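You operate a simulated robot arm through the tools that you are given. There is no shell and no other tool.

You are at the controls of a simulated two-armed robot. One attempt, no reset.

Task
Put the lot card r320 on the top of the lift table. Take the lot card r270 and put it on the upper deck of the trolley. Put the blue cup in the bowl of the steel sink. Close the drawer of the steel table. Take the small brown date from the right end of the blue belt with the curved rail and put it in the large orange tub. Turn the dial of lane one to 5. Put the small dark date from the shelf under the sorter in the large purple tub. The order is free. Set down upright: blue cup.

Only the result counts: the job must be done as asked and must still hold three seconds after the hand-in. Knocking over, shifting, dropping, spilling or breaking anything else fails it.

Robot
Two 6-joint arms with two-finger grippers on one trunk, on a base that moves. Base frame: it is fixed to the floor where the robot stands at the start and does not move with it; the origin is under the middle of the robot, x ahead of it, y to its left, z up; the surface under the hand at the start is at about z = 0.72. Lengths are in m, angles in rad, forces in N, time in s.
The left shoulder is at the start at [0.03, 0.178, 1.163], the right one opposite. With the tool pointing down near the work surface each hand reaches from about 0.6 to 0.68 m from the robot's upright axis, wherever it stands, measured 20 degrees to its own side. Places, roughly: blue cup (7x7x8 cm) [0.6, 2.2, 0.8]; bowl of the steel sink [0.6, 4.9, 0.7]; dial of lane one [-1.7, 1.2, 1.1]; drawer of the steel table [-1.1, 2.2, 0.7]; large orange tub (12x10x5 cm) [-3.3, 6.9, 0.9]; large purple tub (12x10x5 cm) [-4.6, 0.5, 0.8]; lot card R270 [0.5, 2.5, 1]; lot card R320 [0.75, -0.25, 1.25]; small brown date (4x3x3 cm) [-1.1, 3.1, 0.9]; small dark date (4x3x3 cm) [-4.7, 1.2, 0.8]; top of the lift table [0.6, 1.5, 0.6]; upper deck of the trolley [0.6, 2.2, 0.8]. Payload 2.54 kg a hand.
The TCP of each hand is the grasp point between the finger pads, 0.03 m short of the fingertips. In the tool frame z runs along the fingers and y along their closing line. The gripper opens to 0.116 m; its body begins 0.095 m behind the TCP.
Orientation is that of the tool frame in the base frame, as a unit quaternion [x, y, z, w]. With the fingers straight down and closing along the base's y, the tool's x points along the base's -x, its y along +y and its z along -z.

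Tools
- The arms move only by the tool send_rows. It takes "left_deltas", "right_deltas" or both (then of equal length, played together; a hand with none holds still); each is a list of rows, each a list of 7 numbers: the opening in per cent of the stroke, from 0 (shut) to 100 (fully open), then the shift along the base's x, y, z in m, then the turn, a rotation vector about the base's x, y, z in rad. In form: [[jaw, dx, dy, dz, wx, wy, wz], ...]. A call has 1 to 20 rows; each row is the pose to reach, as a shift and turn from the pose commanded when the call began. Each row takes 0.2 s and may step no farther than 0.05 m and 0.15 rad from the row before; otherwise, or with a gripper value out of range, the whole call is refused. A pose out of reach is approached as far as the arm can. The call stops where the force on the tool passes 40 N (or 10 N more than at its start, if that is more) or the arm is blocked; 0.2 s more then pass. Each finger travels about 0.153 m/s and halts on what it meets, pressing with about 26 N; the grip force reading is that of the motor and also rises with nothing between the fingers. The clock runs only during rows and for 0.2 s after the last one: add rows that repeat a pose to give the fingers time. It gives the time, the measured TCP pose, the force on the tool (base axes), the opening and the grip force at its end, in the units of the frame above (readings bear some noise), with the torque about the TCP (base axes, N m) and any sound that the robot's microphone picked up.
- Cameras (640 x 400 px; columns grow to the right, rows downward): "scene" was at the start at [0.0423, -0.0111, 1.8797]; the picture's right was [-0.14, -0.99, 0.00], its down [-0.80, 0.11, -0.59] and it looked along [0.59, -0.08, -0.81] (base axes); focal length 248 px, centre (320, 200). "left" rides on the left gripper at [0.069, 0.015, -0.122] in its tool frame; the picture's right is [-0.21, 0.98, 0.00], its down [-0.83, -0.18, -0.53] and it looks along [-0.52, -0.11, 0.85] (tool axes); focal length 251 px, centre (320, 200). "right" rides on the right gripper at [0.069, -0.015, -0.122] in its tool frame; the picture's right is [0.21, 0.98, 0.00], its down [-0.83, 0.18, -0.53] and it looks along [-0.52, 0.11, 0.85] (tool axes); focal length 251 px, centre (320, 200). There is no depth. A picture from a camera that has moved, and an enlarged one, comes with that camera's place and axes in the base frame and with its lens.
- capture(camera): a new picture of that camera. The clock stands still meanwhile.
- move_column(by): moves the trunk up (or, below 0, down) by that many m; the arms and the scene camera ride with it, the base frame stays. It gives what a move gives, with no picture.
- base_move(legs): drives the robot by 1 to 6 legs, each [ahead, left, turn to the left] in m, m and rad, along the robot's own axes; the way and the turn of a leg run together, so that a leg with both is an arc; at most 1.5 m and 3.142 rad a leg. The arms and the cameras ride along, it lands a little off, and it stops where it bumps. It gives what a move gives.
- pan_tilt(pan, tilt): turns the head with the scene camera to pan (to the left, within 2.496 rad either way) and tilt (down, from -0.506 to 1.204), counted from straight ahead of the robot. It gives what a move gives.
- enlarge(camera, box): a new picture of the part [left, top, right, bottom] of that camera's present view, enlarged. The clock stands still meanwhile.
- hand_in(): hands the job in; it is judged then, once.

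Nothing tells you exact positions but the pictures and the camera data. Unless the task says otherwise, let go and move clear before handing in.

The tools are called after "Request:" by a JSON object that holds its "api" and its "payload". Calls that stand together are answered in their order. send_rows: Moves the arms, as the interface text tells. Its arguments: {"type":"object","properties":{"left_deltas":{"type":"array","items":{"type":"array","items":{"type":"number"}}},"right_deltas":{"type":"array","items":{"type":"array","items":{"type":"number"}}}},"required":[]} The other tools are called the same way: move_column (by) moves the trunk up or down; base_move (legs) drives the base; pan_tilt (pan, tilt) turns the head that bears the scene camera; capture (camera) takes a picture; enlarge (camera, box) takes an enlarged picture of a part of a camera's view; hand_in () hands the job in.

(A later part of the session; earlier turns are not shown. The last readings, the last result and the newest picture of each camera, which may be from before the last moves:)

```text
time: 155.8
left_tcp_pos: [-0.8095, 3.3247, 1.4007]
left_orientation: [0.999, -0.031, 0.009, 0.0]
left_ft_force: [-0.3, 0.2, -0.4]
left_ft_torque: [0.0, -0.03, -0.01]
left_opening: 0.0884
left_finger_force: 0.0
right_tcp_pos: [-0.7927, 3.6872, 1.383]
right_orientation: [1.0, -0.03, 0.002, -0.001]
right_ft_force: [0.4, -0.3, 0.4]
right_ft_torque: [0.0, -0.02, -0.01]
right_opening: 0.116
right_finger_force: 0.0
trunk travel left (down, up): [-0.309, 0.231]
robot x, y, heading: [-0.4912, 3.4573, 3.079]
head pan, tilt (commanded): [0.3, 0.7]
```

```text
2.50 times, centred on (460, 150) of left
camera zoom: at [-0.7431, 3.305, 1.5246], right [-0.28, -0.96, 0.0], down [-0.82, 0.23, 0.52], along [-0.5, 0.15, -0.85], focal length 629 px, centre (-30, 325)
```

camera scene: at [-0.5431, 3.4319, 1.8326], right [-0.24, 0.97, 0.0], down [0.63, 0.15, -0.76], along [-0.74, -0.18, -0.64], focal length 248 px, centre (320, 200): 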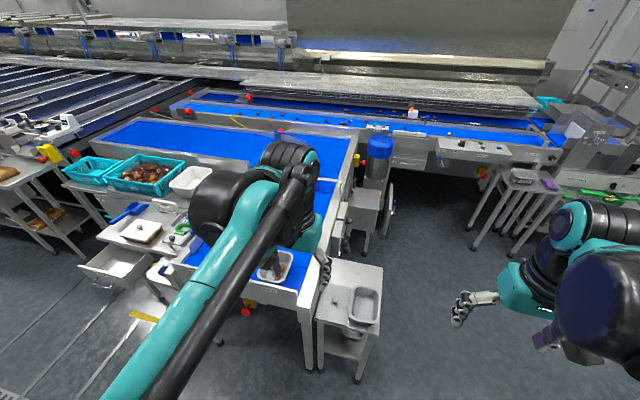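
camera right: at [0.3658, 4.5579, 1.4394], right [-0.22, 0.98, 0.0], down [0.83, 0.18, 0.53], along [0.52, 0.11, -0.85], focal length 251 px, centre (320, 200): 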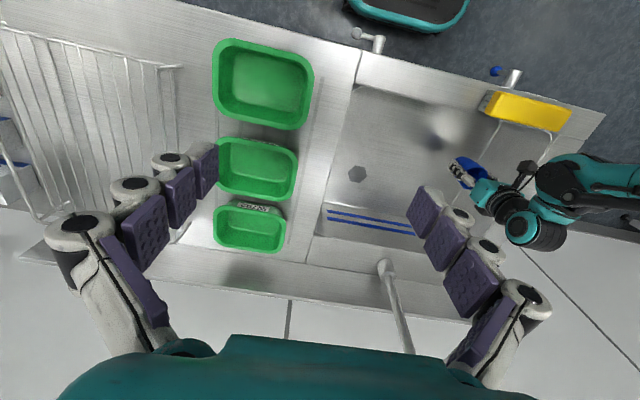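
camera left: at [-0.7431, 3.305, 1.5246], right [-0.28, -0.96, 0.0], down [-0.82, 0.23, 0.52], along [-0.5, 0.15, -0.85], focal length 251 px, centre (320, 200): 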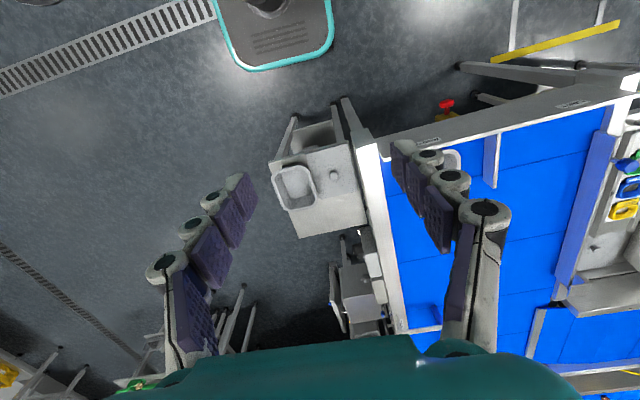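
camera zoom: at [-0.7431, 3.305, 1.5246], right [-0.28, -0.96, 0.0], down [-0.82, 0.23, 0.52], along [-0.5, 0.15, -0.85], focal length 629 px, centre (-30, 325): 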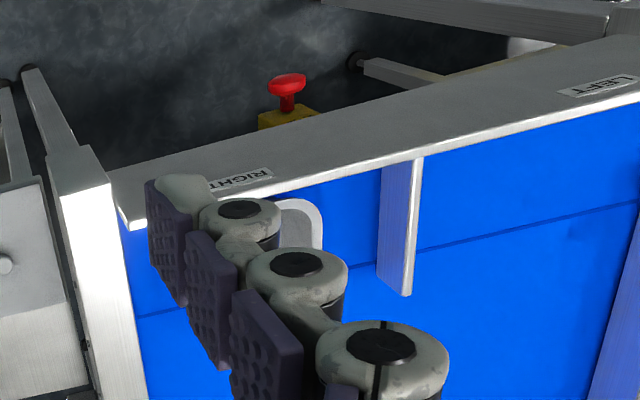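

The tray at the "RIGHT" end holds the dates; the drawer front stands out at x≈-0.97 (y 2.0–2.37). I straighten the heading and strafe to the drawer first.

Request:
{"api": "base_move", "payload": {"legs": [[0, 0, 0.06], [0.1, 0, 0], [0, 1.2, 0]]}}

Request:
{"api": "pan_tilt", "payload": {"pan": 0.0, "tilt": 0.8}}

Request:
{"api": "capture", "payload": {"camera": "scene"}}

Request:
{"api": "capture", "payload": {"camera": "right"}}

Request:
{"api": "capture", "payload": {"camera": "left"}}

```text
time: 163.1
left_tcp_pos: [-0.8848, 2.0798, 1.4005]
left_orientation: [1.0, 0.009, 0.009, -0.001]
left_ft_force: [0.1, 0.2, 0.6]
left_ft_torque: [0.01, -0.02, 0.01]
left_opening: 0.0884
left_finger_force: 0.1
right_tcp_pos: [-0.8983, 2.4433, 1.3836]
right_orientation: [1.0, 0.012, 0.003, -0.002]
right_ft_force: [0.4, -0.5, 0.1]
right_ft_torque: [0.01, -0.01, 0.0]
right_opening: 0.1161
right_finger_force: 0.2
trunk travel left (down, up): [-0.309, 0.231]
robot x, y, heading: [-0.5763, 2.2357, -3.115]
head pan, tilt (commanded): [0.3, 0.7]
```

```text
time: 163.9
left_tcp_pos: [-0.8849, 2.078, 1.4017]
left_orientation: [1.0, 0.01, 0.008, 0.0]
left_ft_force: [0.6, -0.8, 0.7]
left_ft_torque: [0.02, 0.05, 0.0]
left_opening: 0.0882
left_finger_force: 0.0
right_tcp_pos: [-0.8979, 2.4427, 1.3818]
right_orientation: [1.0, 0.012, 0.003, -0.002]
right_ft_force: [0.1, 0.1, 0.2]
right_ft_torque: [0.0, -0.04, -0.01]
right_opening: 0.1164
right_finger_force: 0.1
trunk travel left (down, up): [-0.309, 0.231]
robot x, y, heading: [-0.576, 2.2378, -3.118]
head pan, tilt (commanded): [0.0, 0.799]
```

```text
taken
camera scene: at [-0.628, 2.2334, 1.8244], right [-0.02, 1.0, 0.0], down [0.72, 0.02, -0.7], along [-0.7, -0.02, -0.72], focal length 248 px, centre (320, 200)
```

scene: 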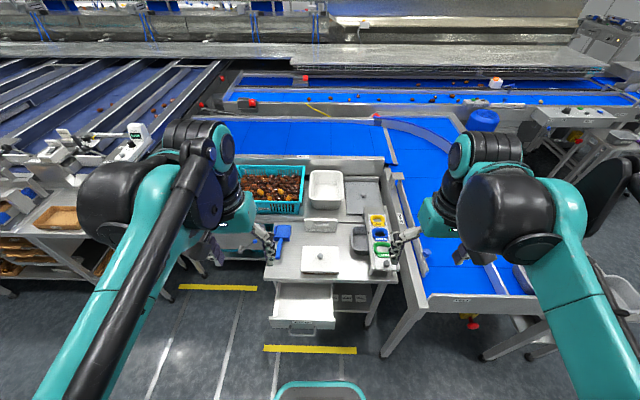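

```text
taken
camera right: at [-0.8296, 2.4584, 1.5058], right [0.24, -0.97, 0.0], down [-0.82, -0.2, 0.53], along [-0.51, -0.12, -0.85], focal length 251 px, centre (320, 200)
```

right: 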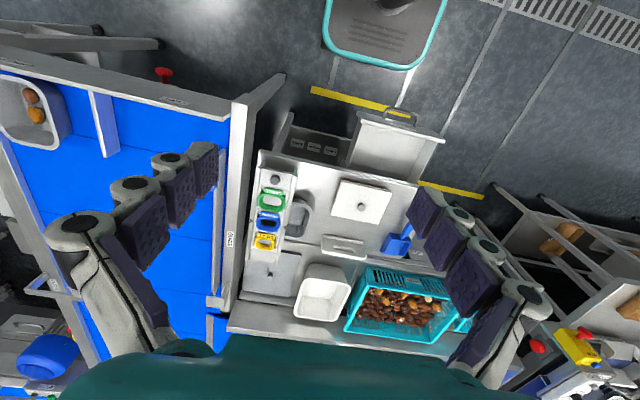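

```text
taken
camera left: at [-0.8166, 2.0653, 1.5247], right [-0.2, -0.98, 0.0], down [-0.84, 0.17, 0.52], along [-0.51, 0.1, -0.85], focal length 251 px, centre (320, 200)
```

left: 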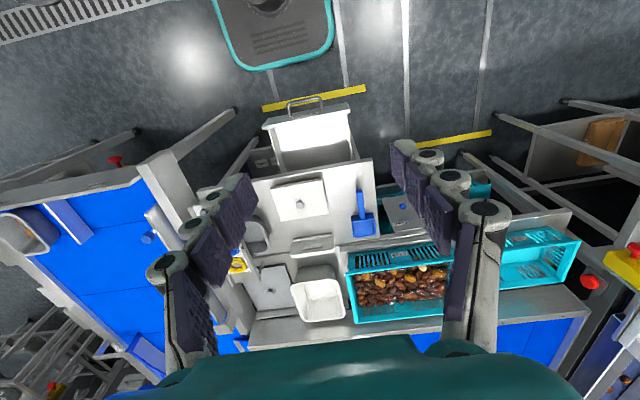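

The drawer front is in view. I enlarge to measure its face and handle.

Request:
{"api": "enlarge", "payload": {"camera": "scene", "box": [250, 230, 410, 350]}}

Request:
{"api": "enlarge", "payload": {"camera": "left", "box": [220, 70, 420, 230]}}

Request:
{"api": "enlarge", "payload": {"camera": "right", "box": [240, 70, 480, 230]}}

```text
3.33 times, centred on (330, 290) of scene
camera zoom: at [-0.628, 2.2334, 1.8244], right [-0.02, 1.0, 0.0], down [0.72, 0.02, -0.7], along [-0.7, -0.02, -0.72], focal length 827 px, centre (287, -100)
```

zoom: 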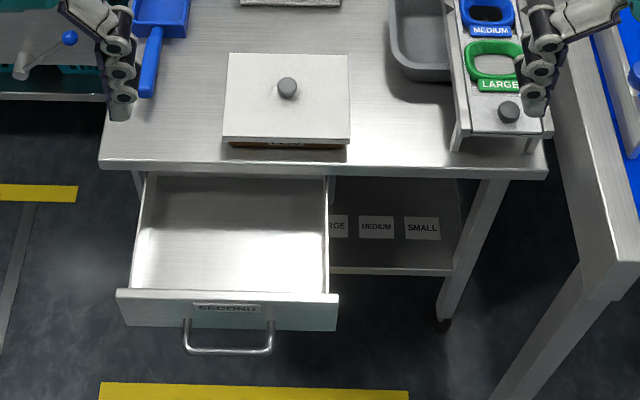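

```text
2.50 times, centred on (320, 150) of left
camera zoom: at [-0.8166, 2.0653, 1.5247], right [-0.2, -0.98, 0.0], down [-0.84, 0.17, 0.52], along [-0.51, 0.1, -0.85], focal length 629 px, centre (320, 325)
```

zoom: 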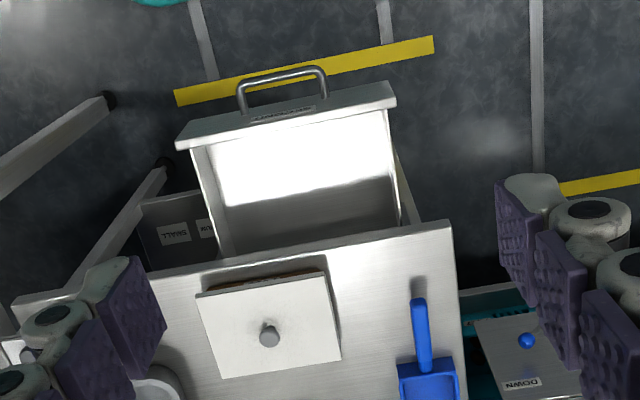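

```text
2.50 times, centred on (360, 150) of right
camera zoom: at [-0.8296, 2.4584, 1.5058], right [0.24, -0.97, 0.0], down [-0.82, -0.2, 0.53], along [-0.51, -0.12, -0.85], focal length 629 px, centre (220, 325)
```

zoom: 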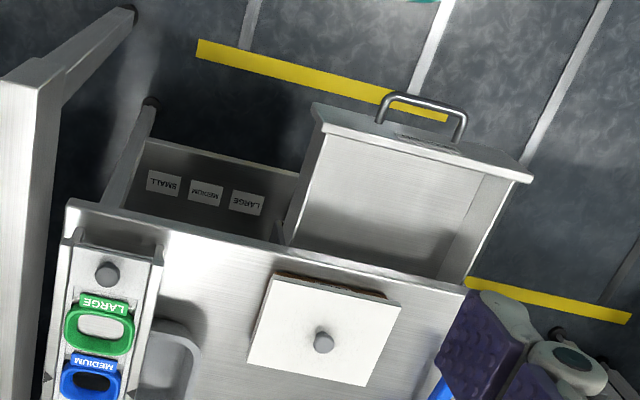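

Drawer face: top edge x≈-1.0, y 2.00–2.295, z≈0.69, with the handle at y 2.09–2.20; table front is x≈-1.13. I'll push the face beside the handle with the closed left fingers tilted forward. First back off and prepare the hand.

Request:
{"api": "base_move", "payload": {"legs": [[-0.23, 0, -0.024]]}}

Request:
{"api": "send_rows", "payload": {"left_deltas": [[60, -0.03, 0, -0.03, 0, 0.1, 0], [40, -0.06, 0, -0.06, 0, 0.2, 0], [20, -0.09, 0, -0.09, 0, 0.3, 0], [0, -0.12, 0, -0.12, 0, 0.4, 0], [0, -0.15, 0, -0.15, 0, 0.5, 0], [0, -0.18, 0, -0.18, 0, 0.6, 0], [0, -0.2, 0, -0.22, 0, 0.7, 0], [0, -0.22, 0, -0.26, 0, 0.7, 0], [0, -0.24, 0, -0.3, 0, 0.7, 0]]}}

Request:
{"api": "capture", "payload": {"camera": "scene"}}

Request:
{"api": "capture", "payload": {"camera": "right"}}

```text
time: 165.7
left_tcp_pos: [-0.6614, 2.0884, 1.4014]
left_orientation: [1.0, -0.002, 0.009, 0.001]
left_ft_force: [-0.3, -0.2, -0.5]
left_ft_torque: [0.02, 0.02, 0.02]
left_opening: 0.0879
left_finger_force: 0.0
right_tcp_pos: [-0.6672, 2.452, 1.3846]
right_orientation: [1.0, -0.001, 0.003, -0.002]
right_ft_force: [-0.4, -0.4, -0.3]
right_ft_torque: [0.03, 0.01, 0.06]
right_opening: 0.1159
right_finger_force: 0.0
trunk travel left (down, up): [-0.309, 0.231]
robot x, y, heading: [-0.3511, 2.2388, -3.145]
head pan, tilt (commanded): [0.0, 0.799]
```

```text
time: 167.7
left_tcp_pos: [-0.9029, 2.0886, 1.1015]
left_orientation: [0.943, -0.002, -0.334, 0.0]
left_ft_force: [-0.1, -0.3, -0.8]
left_ft_torque: [0.02, -0.03, -0.03]
left_opening: 0.0003
left_finger_force: 26.3
right_tcp_pos: [-0.6694, 2.4512, 1.384]
right_orientation: [1.0, 0.0, 0.003, -0.001]
right_ft_force: [-0.4, 1.7, -0.4]
right_ft_torque: [-0.01, -0.07, 0.02]
right_opening: 0.1159
right_finger_force: 0.0
trunk travel left (down, up): [-0.309, 0.231]
robot x, y, heading: [-0.3539, 2.24, -3.142]
head pan, tilt (commanded): [0.0, 0.799]
```

```text
taken
camera scene: at [-0.4047, 2.2369, 1.8242], right [0.0, 1.0, 0.0], down [0.72, 0.0, -0.7], along [-0.7, 0.0, -0.72], focal length 248 px, centre (320, 200)
```

scene: 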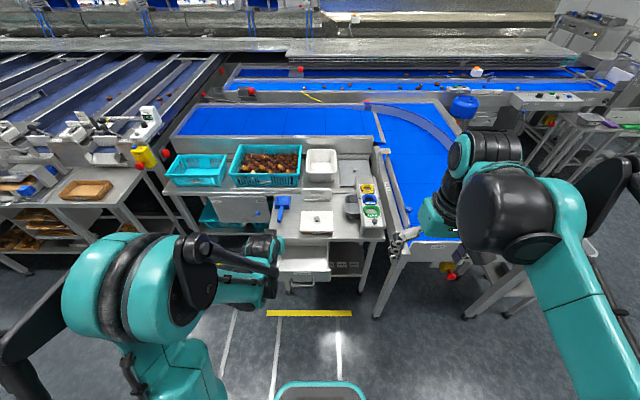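

```text
taken
camera right: at [-0.6009, 2.4663, 1.5055], right [0.21, -0.98, 0.0], down [-0.83, -0.18, 0.53], along [-0.52, -0.11, -0.85], focal length 251 px, centre (320, 200)
```

right: 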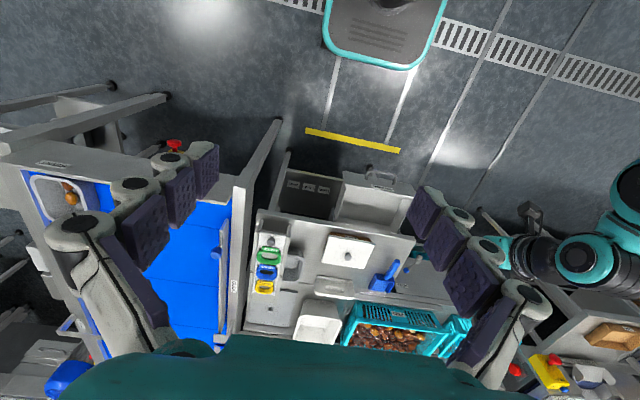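

I lower the trunk and bring the fingertips in front of the drawer face, left of the handle.

Request:
{"api": "move_column", "payload": {"by": -0.2}}

Request:
{"api": "send_rows", "payload": {"left_deltas": [[0, 0, -0.015, -0.03, 0, 0, 0], [0, 0, -0.03, -0.06, 0, 0, 0], [0, 0, -0.043, -0.1, 0, 0, 0], [0, -0.01, -0.043, -0.14, 0, 0, 0], [0, -0.02, -0.043, -0.18, 0, 0, 0], [0, -0.025, -0.043, -0.217, 0, 0, 0]]}}

Request:
{"api": "capture", "payload": {"camera": "left"}}

Request:
{"api": "enlarge", "payload": {"camera": "scene", "box": [200, 200, 400, 340]}}

Request:
{"api": "enlarge", "payload": {"camera": "right", "box": [280, 130, 480, 270]}}

```text
time: 169.8
left_tcp_pos: [-0.9022, 2.0876, 0.9009]
left_orientation: [0.942, -0.002, -0.335, 0.0]
left_ft_force: [0.0, 0.0, -0.1]
left_ft_torque: [-0.01, 0.0, 0.01]
left_opening: 0.0
left_finger_force: 26.5
right_tcp_pos: [-0.6672, 2.4516, 1.1823]
right_orientation: [1.0, 0.0, 0.003, -0.002]
right_ft_force: [-0.7, 0.5, -0.6]
right_ft_torque: [0.0, -0.03, 0.0]
right_opening: 0.1161
right_finger_force: 0.1
trunk travel left (down, up): [-0.109, 0.431]
robot x, y, heading: [-0.3479, 2.2342, -3.138]
head pan, tilt (commanded): [0.0, 0.799]
```

```text
time: 171.2
left_tcp_pos: [-1.0097, 2.0423, 0.7395]
left_orientation: [0.943, -0.001, -0.332, 0.001]
left_ft_force: [1.5, -0.6, 0.3]
left_ft_torque: [0.02, -0.01, 0.0]
left_opening: 0.0
left_finger_force: 25.8
left hand out of reach, approached as far as the arm can: row 2, 3, 4, 5, 6
right_tcp_pos: [-0.6686, 2.4513, 1.1835]
right_orientation: [1.0, 0.0, 0.003, -0.001]
right_ft_force: [0.7, 0.0, 0.3]
right_ft_torque: [0.04, -0.02, -0.01]
right_opening: 0.1158
right_finger_force: 0.1
trunk travel left (down, up): [-0.109, 0.431]
robot x, y, heading: [-0.3465, 2.2359, -3.141]
head pan, tilt (commanded): [0.0, 0.799]
```

```text
taken
camera left: at [-0.8785, 2.0279, 0.7915], right [-0.17, -0.98, 0.14], down [-0.31, 0.18, 0.93], along [-0.94, 0.12, -0.33], focal length 251 px, centre (320, 200)
```

left: 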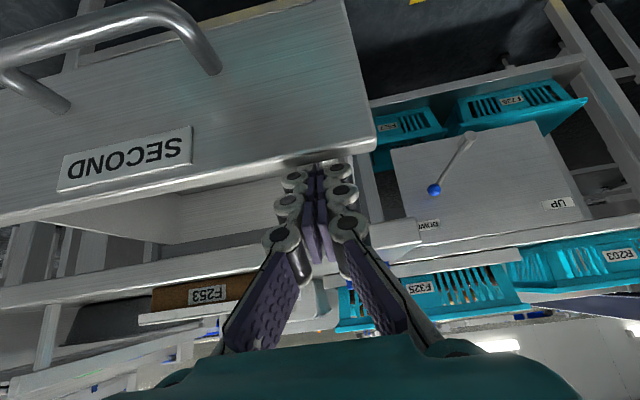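

```text
2.86 times, centred on (300, 270) of scene
camera zoom: at [-0.4027, 2.2368, 1.6243], right [0.0, 1.0, 0.0], down [0.72, 0.0, -0.7], along [-0.7, 0.0, -0.72], focal length 709 px, centre (377, 0)
```

zoom: 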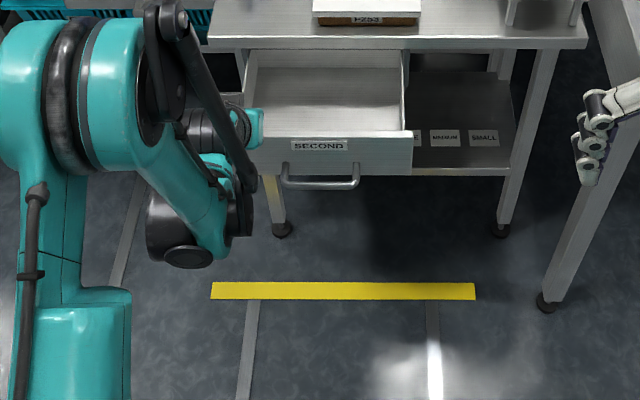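

```text
2.86 times, centred on (380, 200) of right
camera zoom: at [-0.5992, 2.4662, 1.3058], right [0.21, -0.98, 0.0], down [-0.83, -0.18, 0.53], along [-0.52, -0.11, -0.85], focal length 718 px, centre (149, 200)
```

zoom: 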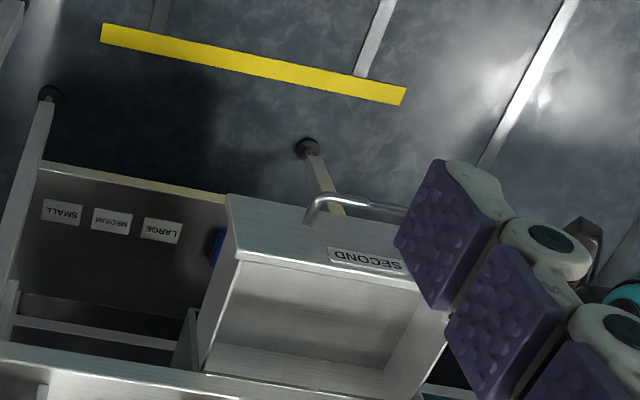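

The arm's minimum reach pushed the fingers out over the drawer (still above its edge). I lift, back the base off, and lower again in front of the face.

Request:
{"api": "send_rows", "payload": {"left_deltas": [[0, 0, 0, 0.04, 0, 0, 0], [0, 0, 0, 0.08, 0, 0, 0]]}}

Request:
{"api": "base_move", "payload": {"legs": [[-0.13, 0, 0]]}}

Request:
{"api": "capture", "payload": {"camera": "left"}}

```text
time: 171.8
left_tcp_pos: [-1.0061, 2.0425, 0.8215]
left_orientation: [0.942, -0.001, -0.335, 0.001]
left_ft_force: [0.4, -0.6, 0.1]
left_ft_torque: [0.05, 0.04, -0.02]
left_opening: 0.0001
left_finger_force: 26.4
right_tcp_pos: [-0.6665, 2.4506, 1.1837]
right_orientation: [1.0, 0.0, 0.003, -0.001]
right_ft_force: [0.1, 0.0, 0.0]
right_ft_torque: [-0.01, 0.0, 0.01]
right_opening: 0.1159
right_finger_force: 0.1
trunk travel left (down, up): [-0.109, 0.431]
robot x, y, heading: [-0.3471, 2.2391, -3.142]
head pan, tilt (commanded): [0.0, 0.799]
```

```text
time: 173.1
left_tcp_pos: [-0.8776, 2.0423, 0.8219]
left_orientation: [0.942, -0.001, -0.335, 0.001]
left_ft_force: [-0.7, 0.0, 0.6]
left_ft_torque: [-0.02, -0.01, -0.02]
left_opening: 0.0
left_finger_force: 25.8
right_tcp_pos: [-0.5374, 2.4522, 1.1842]
right_orientation: [1.0, 0.0, 0.002, -0.001]
right_ft_force: [0.9, -0.3, 0.0]
right_ft_torque: [0.03, 0.08, -0.01]
right_opening: 0.1159
right_finger_force: 0.0
trunk travel left (down, up): [-0.109, 0.431]
robot x, y, heading: [-0.2189, 2.2395, -3.137]
head pan, tilt (commanded): [0.0, 0.799]
```

```text
taken
camera left: at [-0.7468, 2.0267, 0.873], right [-0.17, -0.98, 0.14], down [-0.3, 0.18, 0.94], along [-0.94, 0.12, -0.33], focal length 251 px, centre (320, 200)
```

left: 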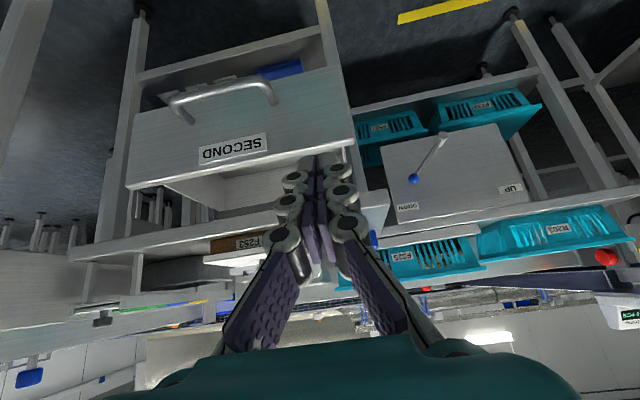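

Now the fingers are in front of the drawer face. I lower with the trunk and check the height.

Request:
{"api": "move_column", "payload": {"by": -0.1}}

Request:
{"api": "send_rows", "payload": {"left_deltas": [[0, 0, 0.003, -0.015, 0, 0, 0], [0, 0, 0.003, -0.03, 0, 0, 0]]}}

Request:
{"api": "capture", "payload": {"camera": "left"}}

Request:
{"api": "enlarge", "payload": {"camera": "right", "box": [280, 100, 600, 300]}}

Request:
{"api": "capture", "payload": {"camera": "scene"}}

```text
time: 174.4
left_tcp_pos: [-0.8779, 2.0419, 0.721]
left_orientation: [0.942, -0.001, -0.335, 0.0]
left_ft_force: [0.3, 0.5, -0.2]
left_ft_torque: [0.0, -0.03, -0.03]
left_opening: 0.0
left_finger_force: 25.8
right_tcp_pos: [-0.5384, 2.4519, 1.0846]
right_orientation: [1.0, 0.001, 0.003, -0.002]
right_ft_force: [0.1, 0.1, 0.4]
right_ft_torque: [-0.04, 0.01, -0.02]
right_opening: 0.116
right_finger_force: 0.0
trunk travel left (down, up): [-0.009, 0.531]
robot x, y, heading: [-0.2181, 2.2404, -3.142]
head pan, tilt (commanded): [0.0, 0.799]
```

```text
time: 175.0
left_tcp_pos: [-0.8769, 2.0453, 0.6908]
left_orientation: [0.943, -0.001, -0.334, 0.0]
left_ft_force: [0.8, 0.0, -0.3]
left_ft_torque: [0.0, 0.01, 0.04]
left_opening: 0.0001
left_finger_force: 25.9
right_tcp_pos: [-0.5382, 2.4522, 1.0828]
right_orientation: [1.0, 0.0, 0.003, -0.002]
right_ft_force: [-0.3, 0.5, 0.4]
right_ft_torque: [-0.03, -0.01, -0.01]
right_opening: 0.1161
right_finger_force: 0.1
trunk travel left (down, up): [-0.009, 0.531]
robot x, y, heading: [-0.2215, 2.2363, -3.144]
head pan, tilt (commanded): [0.0, 0.799]
```

```text
taken
camera left: at [-0.7474, 2.03, 0.7419], right [-0.17, -0.98, 0.14], down [-0.3, 0.18, 0.93], along [-0.94, 0.12, -0.33], focal length 251 px, centre (320, 200)
```

left: 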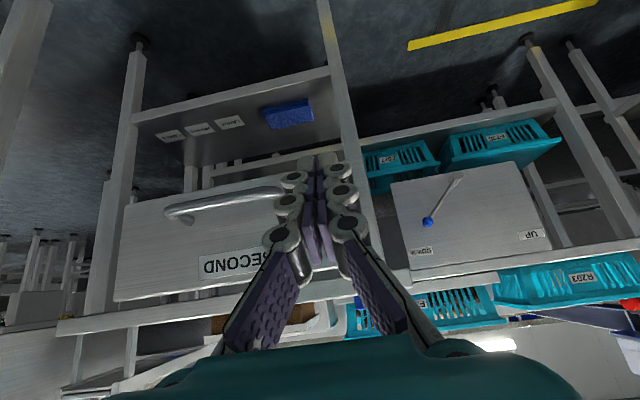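

```text
2.00 times, centred on (440, 200) of right
camera zoom: at [-0.4698, 2.4664, 1.2058], right [0.22, -0.98, 0.0], down [-0.83, -0.18, 0.53], along [-0.52, -0.11, -0.85], focal length 503 px, centre (80, 200)
```

zoom: 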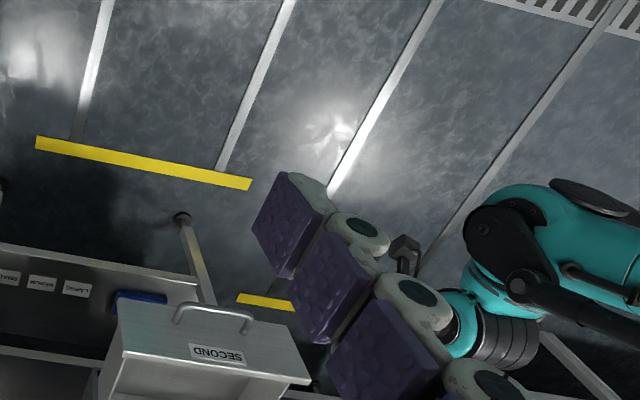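

```text
taken
camera scene: at [-0.2731, 2.2372, 1.5243], right [0.0, 1.0, 0.0], down [0.72, 0.0, -0.7], along [-0.7, 0.0, -0.72], focal length 248 px, centre (320, 200)
```

scene: 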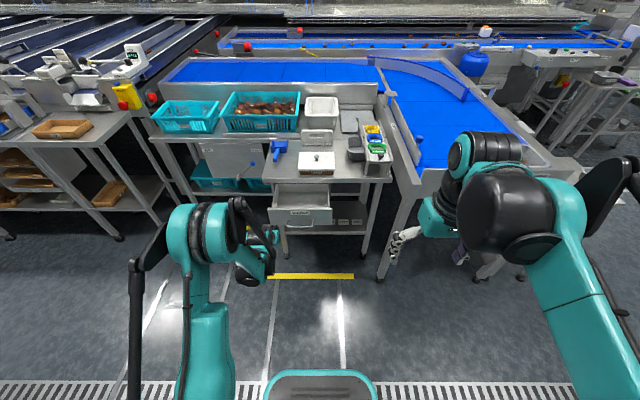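

The fingertips point at mid-height of the drawer face, beside the handle. I drive forward in stages to push it shut.

Request:
{"api": "base_move", "payload": {"legs": [[0.11, 0, 0]]}}

Request:
{"api": "capture", "payload": {"camera": "left"}}

Request:
{"api": "enlarge", "payload": {"camera": "scene", "box": [200, 160, 400, 300]}}

```text
time: 176.2
left_tcp_pos: [-0.9902, 2.0444, 0.6895]
left_orientation: [0.943, 0.0, -0.334, 0.0]
left_ft_force: [-1.5, -0.3, -0.4]
left_ft_torque: [0.0, -0.03, 0.03]
left_opening: 0.0001
left_finger_force: 28.6
right_tcp_pos: [-0.6507, 2.4518, 1.082]
right_orientation: [1.0, 0.001, 0.004, -0.002]
right_ft_force: [0.1, -0.2, -0.1]
right_ft_torque: [-0.01, -0.02, 0.02]
right_opening: 0.1158
right_finger_force: 0.2
trunk travel left (down, up): [-0.009, 0.531]
robot x, y, heading: [-0.3312, 2.2388, -3.144]
head pan, tilt (commanded): [0.0, 0.799]
```

```text
taken
camera left: at [-0.8597, 2.0295, 0.7414], right [-0.17, -0.98, 0.14], down [-0.31, 0.18, 0.93], along [-0.94, 0.11, -0.33], focal length 251 px, centre (320, 200)
```

left: 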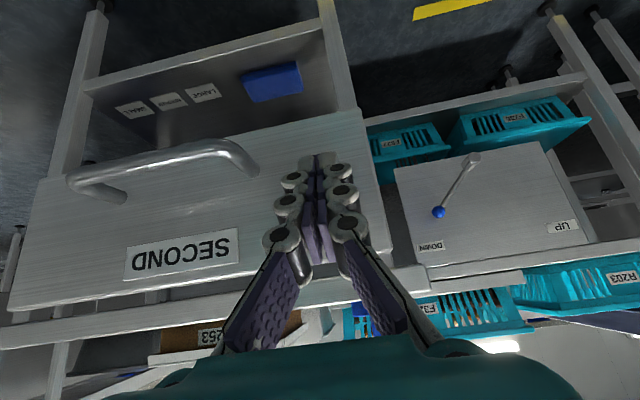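

```text
2.86 times, centred on (300, 230) of scene
camera zoom: at [-0.3861, 2.237, 1.5243], right [0.0, 1.0, 0.0], down [0.72, 0.0, -0.7], along [-0.7, 0.0, -0.72], focal length 709 px, centre (377, 114)
```

zoom: 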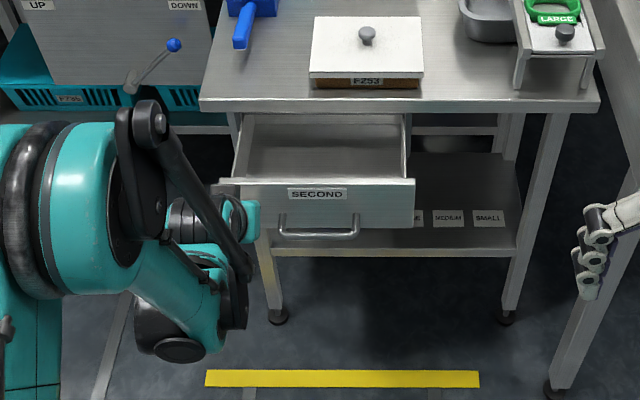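

Contact is made on the face. I continue pushing.

Request:
{"api": "base_move", "payload": {"legs": [[0.07, 0, 0]]}}

Request:
{"api": "capture", "payload": {"camera": "left"}}

Request:
{"api": "enlarge", "payload": {"camera": "scene", "box": [200, 160, 400, 300]}}

```text
time: 177.2
left_tcp_pos: [-1.0596, 2.0447, 0.6893]
left_orientation: [0.943, 0.0, -0.334, 0.001]
left_ft_force: [-0.4, 0.0, -0.4]
left_ft_torque: [-0.03, -0.01, -0.03]
left_opening: 0.0
left_finger_force: 28.6
right_tcp_pos: [-0.7205, 2.4517, 1.0827]
right_orientation: [1.0, 0.001, 0.003, -0.002]
right_ft_force: [-0.3, -0.2, -0.1]
right_ft_torque: [-0.03, -0.06, -0.01]
right_opening: 0.1162
right_finger_force: 0.1
trunk travel left (down, up): [-0.009, 0.531]
robot x, y, heading: [-0.4029, 2.2382, -3.139]
head pan, tilt (commanded): [0.0, 0.799]
```

```text
taken
camera left: at [-0.9293, 2.0294, 0.7414], right [-0.17, -0.98, 0.14], down [-0.31, 0.18, 0.93], along [-0.94, 0.12, -0.33], focal length 251 px, centre (320, 200)
```

left: 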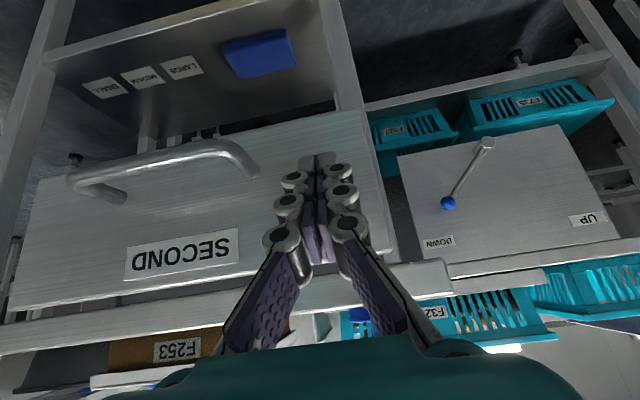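

```text
2.86 times, centred on (300, 230) of scene
camera zoom: at [-0.4556, 2.2369, 1.5243], right [0.0, 1.0, 0.0], down [0.72, 0.0, -0.7], along [-0.7, 0.0, -0.72], focal length 709 px, centre (377, 114)
```

zoom: 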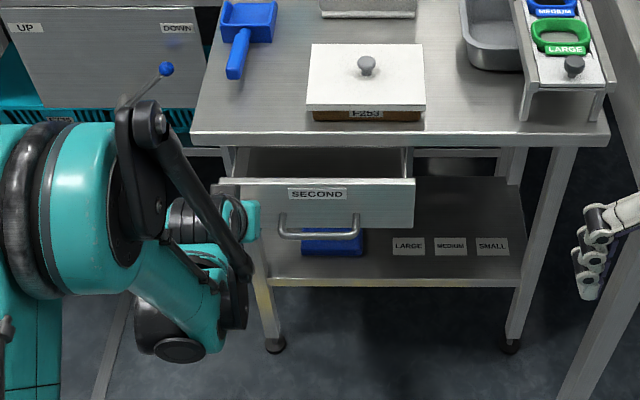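

The drawer is sliding in. I keep pushing the rest of the way in small steps.

Request:
{"api": "base_move", "payload": {"legs": [[0.045, 0, 0]]}}

Request:
{"api": "enlarge", "payload": {"camera": "scene", "box": [200, 160, 400, 300]}}

Request:
{"api": "capture", "payload": {"camera": "left"}}

```text
time: 178.2
left_tcp_pos: [-1.1046, 2.0446, 0.6901]
left_orientation: [0.943, -0.001, -0.334, 0.0]
left_ft_force: [-1.1, 0.1, -0.5]
left_ft_torque: [0.01, -0.01, -0.04]
left_opening: 0.0
left_finger_force: 28.6
right_tcp_pos: [-0.7638, 2.4508, 1.0832]
right_orientation: [1.0, -0.001, 0.003, -0.001]
right_ft_force: [0.0, -0.5, 0.7]
right_ft_torque: [0.05, -0.04, 0.03]
right_opening: 0.116
right_finger_force: 0.0
trunk travel left (down, up): [-0.009, 0.531]
robot x, y, heading: [-0.4438, 2.236, -3.138]
head pan, tilt (commanded): [0.0, 0.799]
```

```text
2.86 times, centred on (300, 230) of scene
camera zoom: at [-0.4997, 2.2368, 1.5243], right [0.0, 1.0, 0.0], down [0.72, 0.0, -0.7], along [-0.7, 0.0, -0.72], focal length 709 px, centre (377, 114)
```

zoom: 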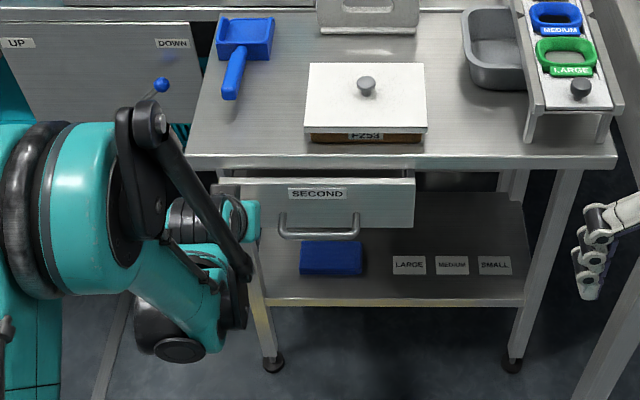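

```text
taken
camera left: at [-0.9733, 2.0293, 0.7413], right [-0.17, -0.98, 0.14], down [-0.31, 0.18, 0.93], along [-0.94, 0.12, -0.33], focal length 251 px, centre (320, 200)
```

left: 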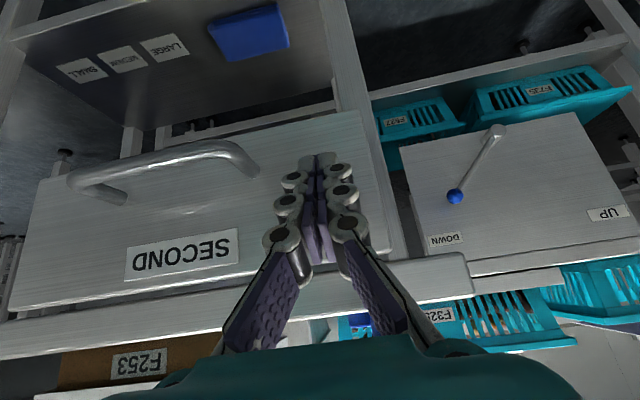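

Almost shut; I push a little more and watch for resistance.

Request:
{"api": "base_move", "payload": {"legs": [[0.03, 0, 0]]}}

Request:
{"api": "enlarge", "payload": {"camera": "scene", "box": [200, 160, 400, 300]}}

Request:
{"api": "capture", "payload": {"camera": "left"}}

```text
time: 179.1
left_tcp_pos: [-1.1229, 2.0443, 0.6901]
left_orientation: [0.944, 0.0, -0.331, 0.001]
left_ft_force: [0.5, 1.0, 0.7]
left_ft_torque: [-0.02, 0.01, 0.01]
left_opening: 0.0001
left_finger_force: 27.9
right_tcp_pos: [-0.7868, 2.4503, 1.0833]
right_orientation: [1.0, -0.001, 0.003, -0.001]
right_ft_force: [0.3, 0.4, 0.4]
right_ft_torque: [0.03, 0.02, 0.02]
right_opening: 0.1161
right_finger_force: 0.1
trunk travel left (down, up): [-0.009, 0.531]
robot x, y, heading: [-0.4724, 2.2387, -3.14]
head pan, tilt (commanded): [0.0, 0.799]
stopped in leg 1: the force on the tool passed its limit at 148 N (the readings are from after the stop); the commanded pose is now the measured one
```

```text
2.86 times, centred on (300, 230) of scene
camera zoom: at [-0.5215, 2.2366, 1.5243], right [0.0, 1.0, 0.0], down [0.72, 0.0, -0.7], along [-0.7, 0.0, -0.72], focal length 709 px, centre (377, 114)
```

zoom: 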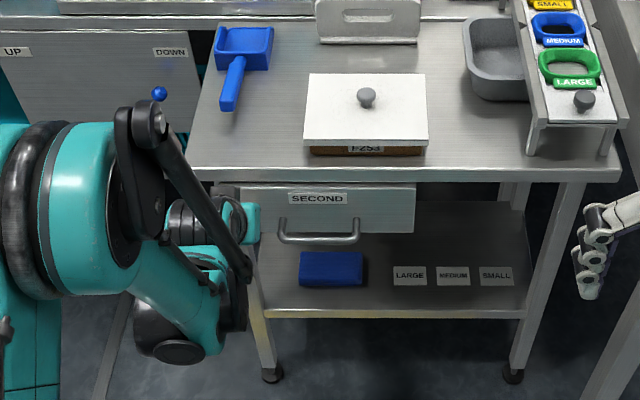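

```text
taken
camera left: at [-0.9925, 2.0292, 0.7424], right [-0.17, -0.98, 0.14], down [-0.31, 0.18, 0.93], along [-0.93, 0.12, -0.34], focal length 251 px, centre (320, 200)
```

left: 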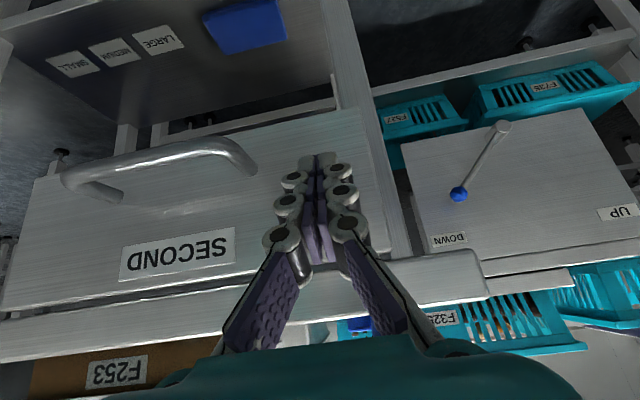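

The drawer is against its stop and closed. I back away, raise the trunk and restore the hand.

Request:
{"api": "base_move", "payload": {"legs": [[-0.2, 0, 0]]}}

Request:
{"api": "move_column", "payload": {"by": 0.36}}

Request:
{"api": "send_rows", "payload": {"left_deltas": [[20, 0.03, 0, 0.02, 0, -0.1, 0], [40, 0.06, 0, 0.05, 0, -0.2, 0], [60, 0.09, 0, 0.08, 0, -0.3, 0], [80, 0.12, 0, 0.11, 0, -0.4, 0], [100, 0.15, 0, 0.14, 0, -0.5, 0], [100, 0.18, 0, 0.17, 0, -0.6, 0], [100, 0.21, 0, 0.2, 0, -0.68, 0], [100, 0.24, 0, 0.23, 0, -0.68, 0], [100, 0.27, 0, 0.26, 0, -0.68, 0], [100, 0.3, 0, 0.29, 0, -0.68, 0], [100, 0.32, 0, 0.32, 0, -0.68, 0]]}}

Request:
{"api": "capture", "payload": {"camera": "scene"}}

Request:
{"api": "enlarge", "payload": {"camera": "scene", "box": [240, 200, 400, 320]}}

```text
time: 180.7
left_tcp_pos: [-0.9202, 2.0435, 0.6905]
left_orientation: [0.944, 0.0, -0.33, 0.0]
left_ft_force: [0.0, 1.3, 0.4]
left_ft_torque: [-0.01, 0.01, 0.02]
left_opening: 0.0
left_finger_force: 29.0
right_tcp_pos: [-0.5846, 2.4507, 1.0848]
right_orientation: [1.0, 0.002, 0.001, -0.002]
right_ft_force: [0.7, 0.7, 0.5]
right_ft_torque: [0.02, 0.03, -0.02]
right_opening: 0.1161
right_finger_force: 0.0
trunk travel left (down, up): [-0.009, 0.531]
robot x, y, heading: [-0.2663, 2.2366, -3.134]
head pan, tilt (commanded): [0.0, 0.799]
```

```text
time: 184.2
left_tcp_pos: [-0.9199, 2.0439, 1.0498]
left_orientation: [0.944, 0.0, -0.331, 0.0]
left_ft_force: [-0.6, -0.2, 0.4]
left_ft_torque: [0.01, -0.01, 0.03]
left_opening: 0.0
left_finger_force: 28.5
right_tcp_pos: [-0.5864, 2.4508, 1.4436]
right_orientation: [1.0, 0.002, 0.002, -0.002]
right_ft_force: [0.1, 0.2, 0.2]
right_ft_torque: [-0.01, 0.02, 0.0]
right_opening: 0.1161
right_finger_force: 0.0
trunk travel left (down, up): [-0.369, 0.171]
robot x, y, heading: [-0.27, 2.2399, -3.137]
head pan, tilt (commanded): [0.0, 0.799]
```

```text
time: 186.6
left_tcp_pos: [-0.5989, 2.0423, 1.3714]
left_orientation: [1.0, 0.0, 0.002, 0.001]
left_ft_force: [1.1, 0.2, -0.5]
left_ft_torque: [0.01, 0.0, -0.01]
left_opening: 0.1158
left_finger_force: 0.0
right_tcp_pos: [-0.5853, 2.4515, 1.4433]
right_orientation: [1.0, 0.001, 0.001, -0.001]
right_ft_force: [1.3, 0.5, 0.4]
right_ft_torque: [0.0, 0.05, -0.01]
right_opening: 0.116
right_finger_force: 0.0
trunk travel left (down, up): [-0.369, 0.171]
robot x, y, heading: [-0.2713, 2.2369, -3.135]
head pan, tilt (commanded): [0.0, 0.799]
```

```text
taken
camera scene: at [-0.3181, 2.2375, 1.8844], right [0.0, 1.0, 0.0], down [0.72, 0.0, -0.7], along [-0.7, 0.0, -0.72], focal length 248 px, centre (320, 200)
```

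scene: 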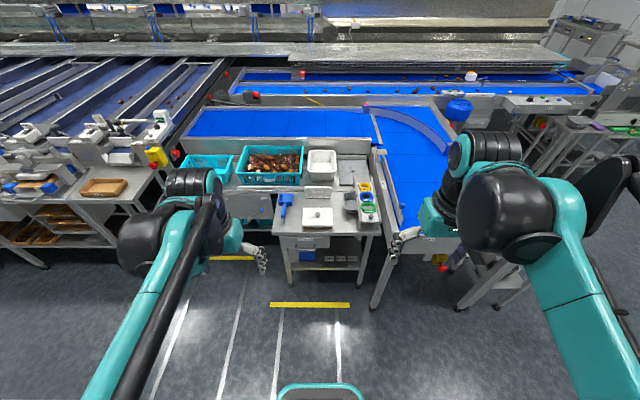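

```text
3.33 times, centred on (320, 260) of scene
camera zoom: at [-0.3181, 2.2375, 1.8844], right [0.0, 1.0, 0.0], down [0.72, 0.0, -0.7], along [-0.7, 0.0, -0.72], focal length 827 px, centre (320, 0)
```

zoom: 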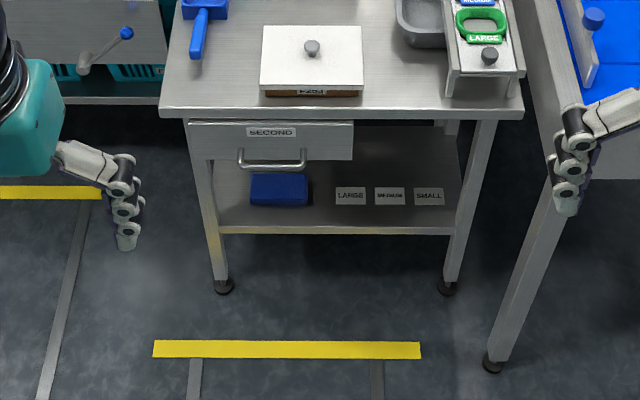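

The drawer is closed. Now I strafe toward the lane dials and look.

Request:
{"api": "base_move", "payload": {"legs": [[0, 0.95, 0]]}}

Request:
{"api": "pan_tilt", "payload": {"pan": 0.0, "tilt": 0.55}}

Request:
{"api": "capture", "payload": {"camera": "scene"}}

Request:
{"api": "enlarge", "payload": {"camera": "scene", "box": [220, 120, 420, 260]}}

```text
time: 191.5
left_tcp_pos: [-0.5899, 1.0906, 1.3706]
left_orientation: [1.0, 0.005, 0.003, 0.001]
left_ft_force: [-0.5, -0.5, 0.3]
left_ft_torque: [-0.02, -0.01, -0.02]
left_opening: 0.1157
left_finger_force: 0.1
right_tcp_pos: [-0.5797, 1.4988, 1.4442]
right_orientation: [1.0, 0.005, 0.002, -0.002]
right_ft_force: [-1.1, -0.3, -0.5]
right_ft_torque: [0.01, -0.04, -0.02]
right_opening: 0.1161
right_finger_force: 0.0
trunk travel left (down, up): [-0.369, 0.171]
robot x, y, heading: [-0.2611, 1.2909, -3.126]
head pan, tilt (commanded): [0.0, 0.799]
```

```text
time: 192.3
left_tcp_pos: [-0.5904, 1.091, 1.371]
left_orientation: [1.0, 0.004, 0.004, 0.001]
left_ft_force: [0.2, 0.3, -0.4]
left_ft_torque: [0.0, -0.01, 0.01]
left_opening: 0.1161
left_finger_force: 0.1
right_tcp_pos: [-0.5791, 1.5009, 1.4433]
right_orientation: [1.0, 0.004, 0.003, -0.001]
right_ft_force: [0.0, -0.6, 0.8]
right_ft_torque: [-0.01, 0.03, -0.01]
right_opening: 0.1161
right_finger_force: 0.1
trunk travel left (down, up): [-0.369, 0.171]
robot x, y, heading: [-0.2587, 1.2858, -3.129]
head pan, tilt (commanded): [0.0, 0.55]
```

```text
taken
camera scene: at [-0.3209, 1.2887, 1.9057], right [-0.01, 1.0, 0.0], down [0.52, 0.01, -0.85], along [-0.85, -0.01, -0.52], focal length 248 px, centre (320, 200)
```

scene: 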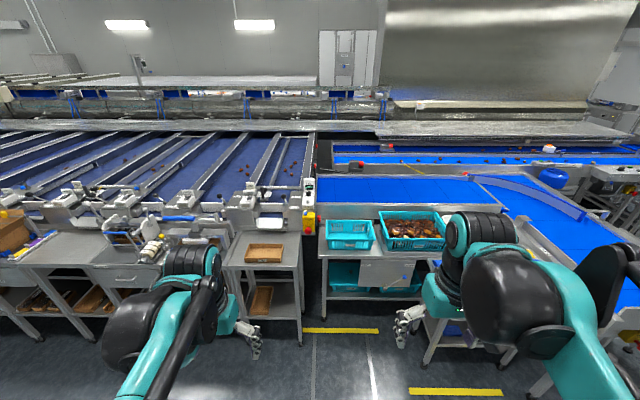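

```text
2.86 times, centred on (320, 190) of scene
camera zoom: at [-0.3209, 1.2887, 1.9057], right [-0.01, 1.0, 0.0], down [0.52, 0.01, -0.85], along [-0.85, -0.01, -0.52], focal length 709 px, centre (320, 229)
```

zoom: 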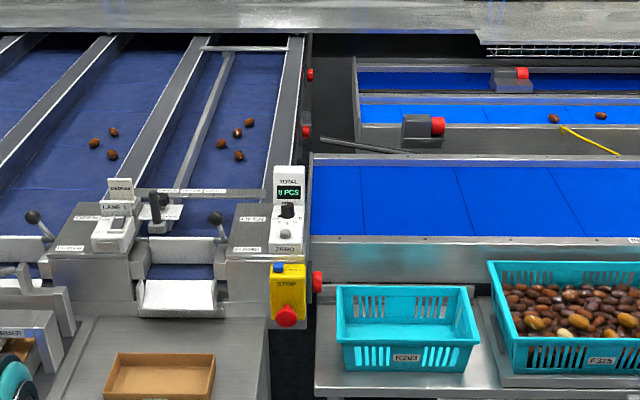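

I see lane 1's head with a small white box labelled LANE 1 and a knob. I zoom in further.

Request:
{"api": "enlarge", "payload": {"camera": "scene", "box": [230, 170, 330, 232]}}

Request:
{"api": "enlarge", "payload": {"camera": "scene", "box": [240, 175, 290, 215]}}

Request:
{"api": "enlarge", "payload": {"camera": "scene", "box": [290, 170, 330, 202]}}

```text
6.40 times, centred on (280, 201) of scene
camera zoom: at [-0.3209, 1.2887, 1.9057], right [-0.01, 1.0, 0.0], down [0.52, 0.01, -0.85], along [-0.85, -0.01, -0.52], focal length 1588 px, centre (576, 194)
```

zoom: 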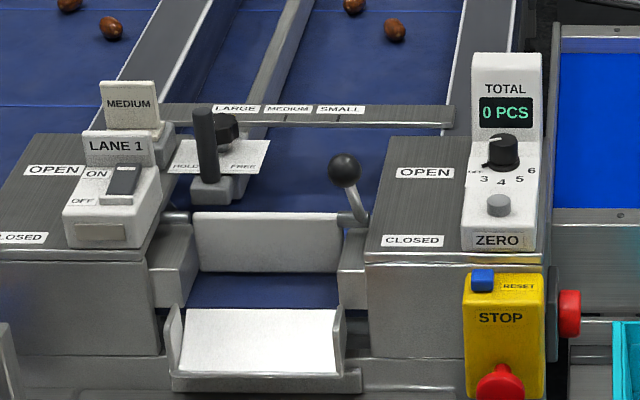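

```text
10.00 times, centred on (265, 195) of scene
camera zoom: at [-0.3209, 1.2887, 1.9057], right [-0.01, 1.0, 0.0], down [0.52, 0.01, -0.85], along [-0.85, -0.01, -0.52], focal length 2481 px, centre (870, 250)
```

zoom: 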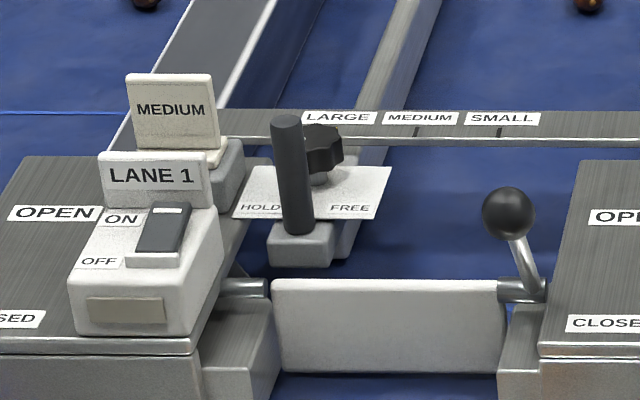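

```text
12.50 times, centred on (310, 186) of scene
camera zoom: at [-0.3209, 1.2887, 1.9057], right [-0.01, 1.0, 0.0], down [0.52, 0.01, -0.85], along [-0.85, -0.01, -0.52], focal length 3101 px, centre (445, 375)
```

zoom: 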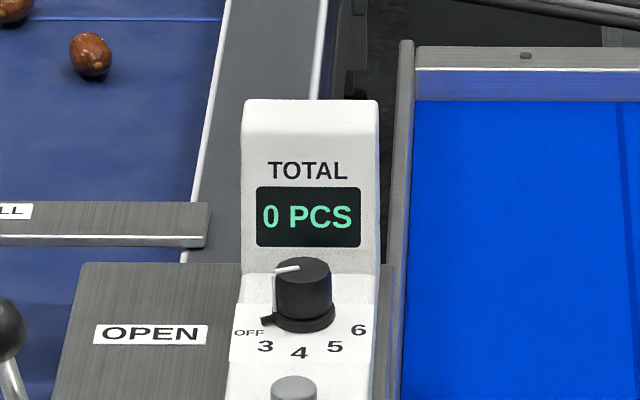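

The dial is the black knob at about [-1.72, 1.20, 1.1]; pointer now at OFF, and 5 is roughly a quarter turn counter-clockwise from above. I drive closer, stopping before the tables (front x≈-1.38).

Request:
{"api": "base_move", "payload": {"legs": [[0, -0.06, -0.013], [0.55, 0, 0]]}}

Request:
{"api": "pan_tilt", "payload": {"pan": 0.15, "tilt": 0.75}}

Request:
{"api": "capture", "payload": {"camera": "scene"}}

Request:
{"api": "capture", "payload": {"camera": "left"}}

```text
time: 196.0
left_tcp_pos: [-1.1458, 1.1593, 1.3705]
left_orientation: [1.0, -0.008, 0.003, 0.0]
left_ft_force: [0.3, -0.4, -0.4]
left_ft_torque: [0.02, 0.04, 0.01]
left_opening: 0.116
left_finger_force: 0.1
right_tcp_pos: [-1.1259, 1.5698, 1.4435]
right_orientation: [1.0, -0.006, 0.003, -0.002]
right_ft_force: [0.5, 0.2, 0.5]
right_ft_torque: [-0.02, -0.02, 0.0]
right_opening: 0.116
right_finger_force: 0.0
trunk travel left (down, up): [-0.369, 0.171]
robot x, y, heading: [-0.8113, 1.3539, 3.131]
head pan, tilt (commanded): [0.0, 0.55]
```

```text
time: 196.7
left_tcp_pos: [-1.1451, 1.1605, 1.3701]
left_orientation: [1.0, -0.006, 0.003, 0.002]
left_ft_force: [-0.5, -0.4, 0.7]
left_ft_torque: [-0.01, -0.01, -0.01]
left_opening: 0.1161
left_finger_force: 0.0
right_tcp_pos: [-1.1262, 1.57, 1.4434]
right_orientation: [1.0, -0.006, 0.002, -0.001]
right_ft_force: [0.0, -0.6, 0.0]
right_ft_torque: [-0.03, 0.0, 0.02]
right_opening: 0.1163
right_finger_force: 0.1
trunk travel left (down, up): [-0.369, 0.171]
robot x, y, heading: [-0.8086, 1.3511, 3.135]
head pan, tilt (commanded): [0.15, 0.75]
```

```text
taken
camera scene: at [-0.864, 1.3398, 1.8884], right [-0.14, 0.99, 0.0], down [0.68, 0.09, -0.73], along [-0.72, -0.1, -0.68], focal length 248 px, centre (320, 200)
```

scene: 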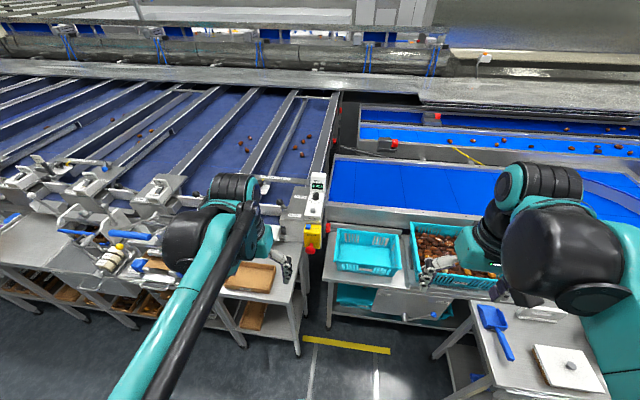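

```text
taken
camera left: at [-1.0773, 1.1442, 1.4938], right [-0.23, -0.97, 0.0], down [-0.83, 0.19, 0.53], along [-0.51, 0.12, -0.85], focal length 251 px, centre (320, 200)
```

left: 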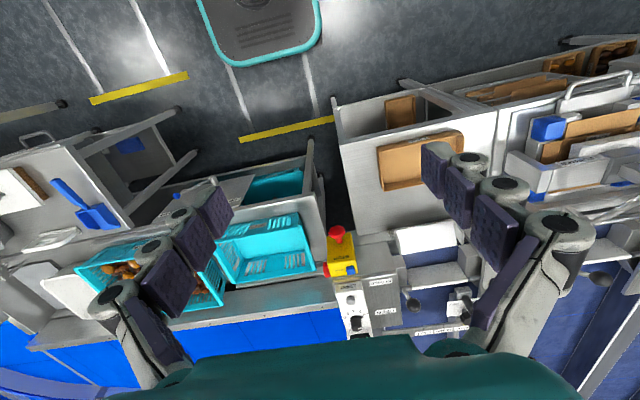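

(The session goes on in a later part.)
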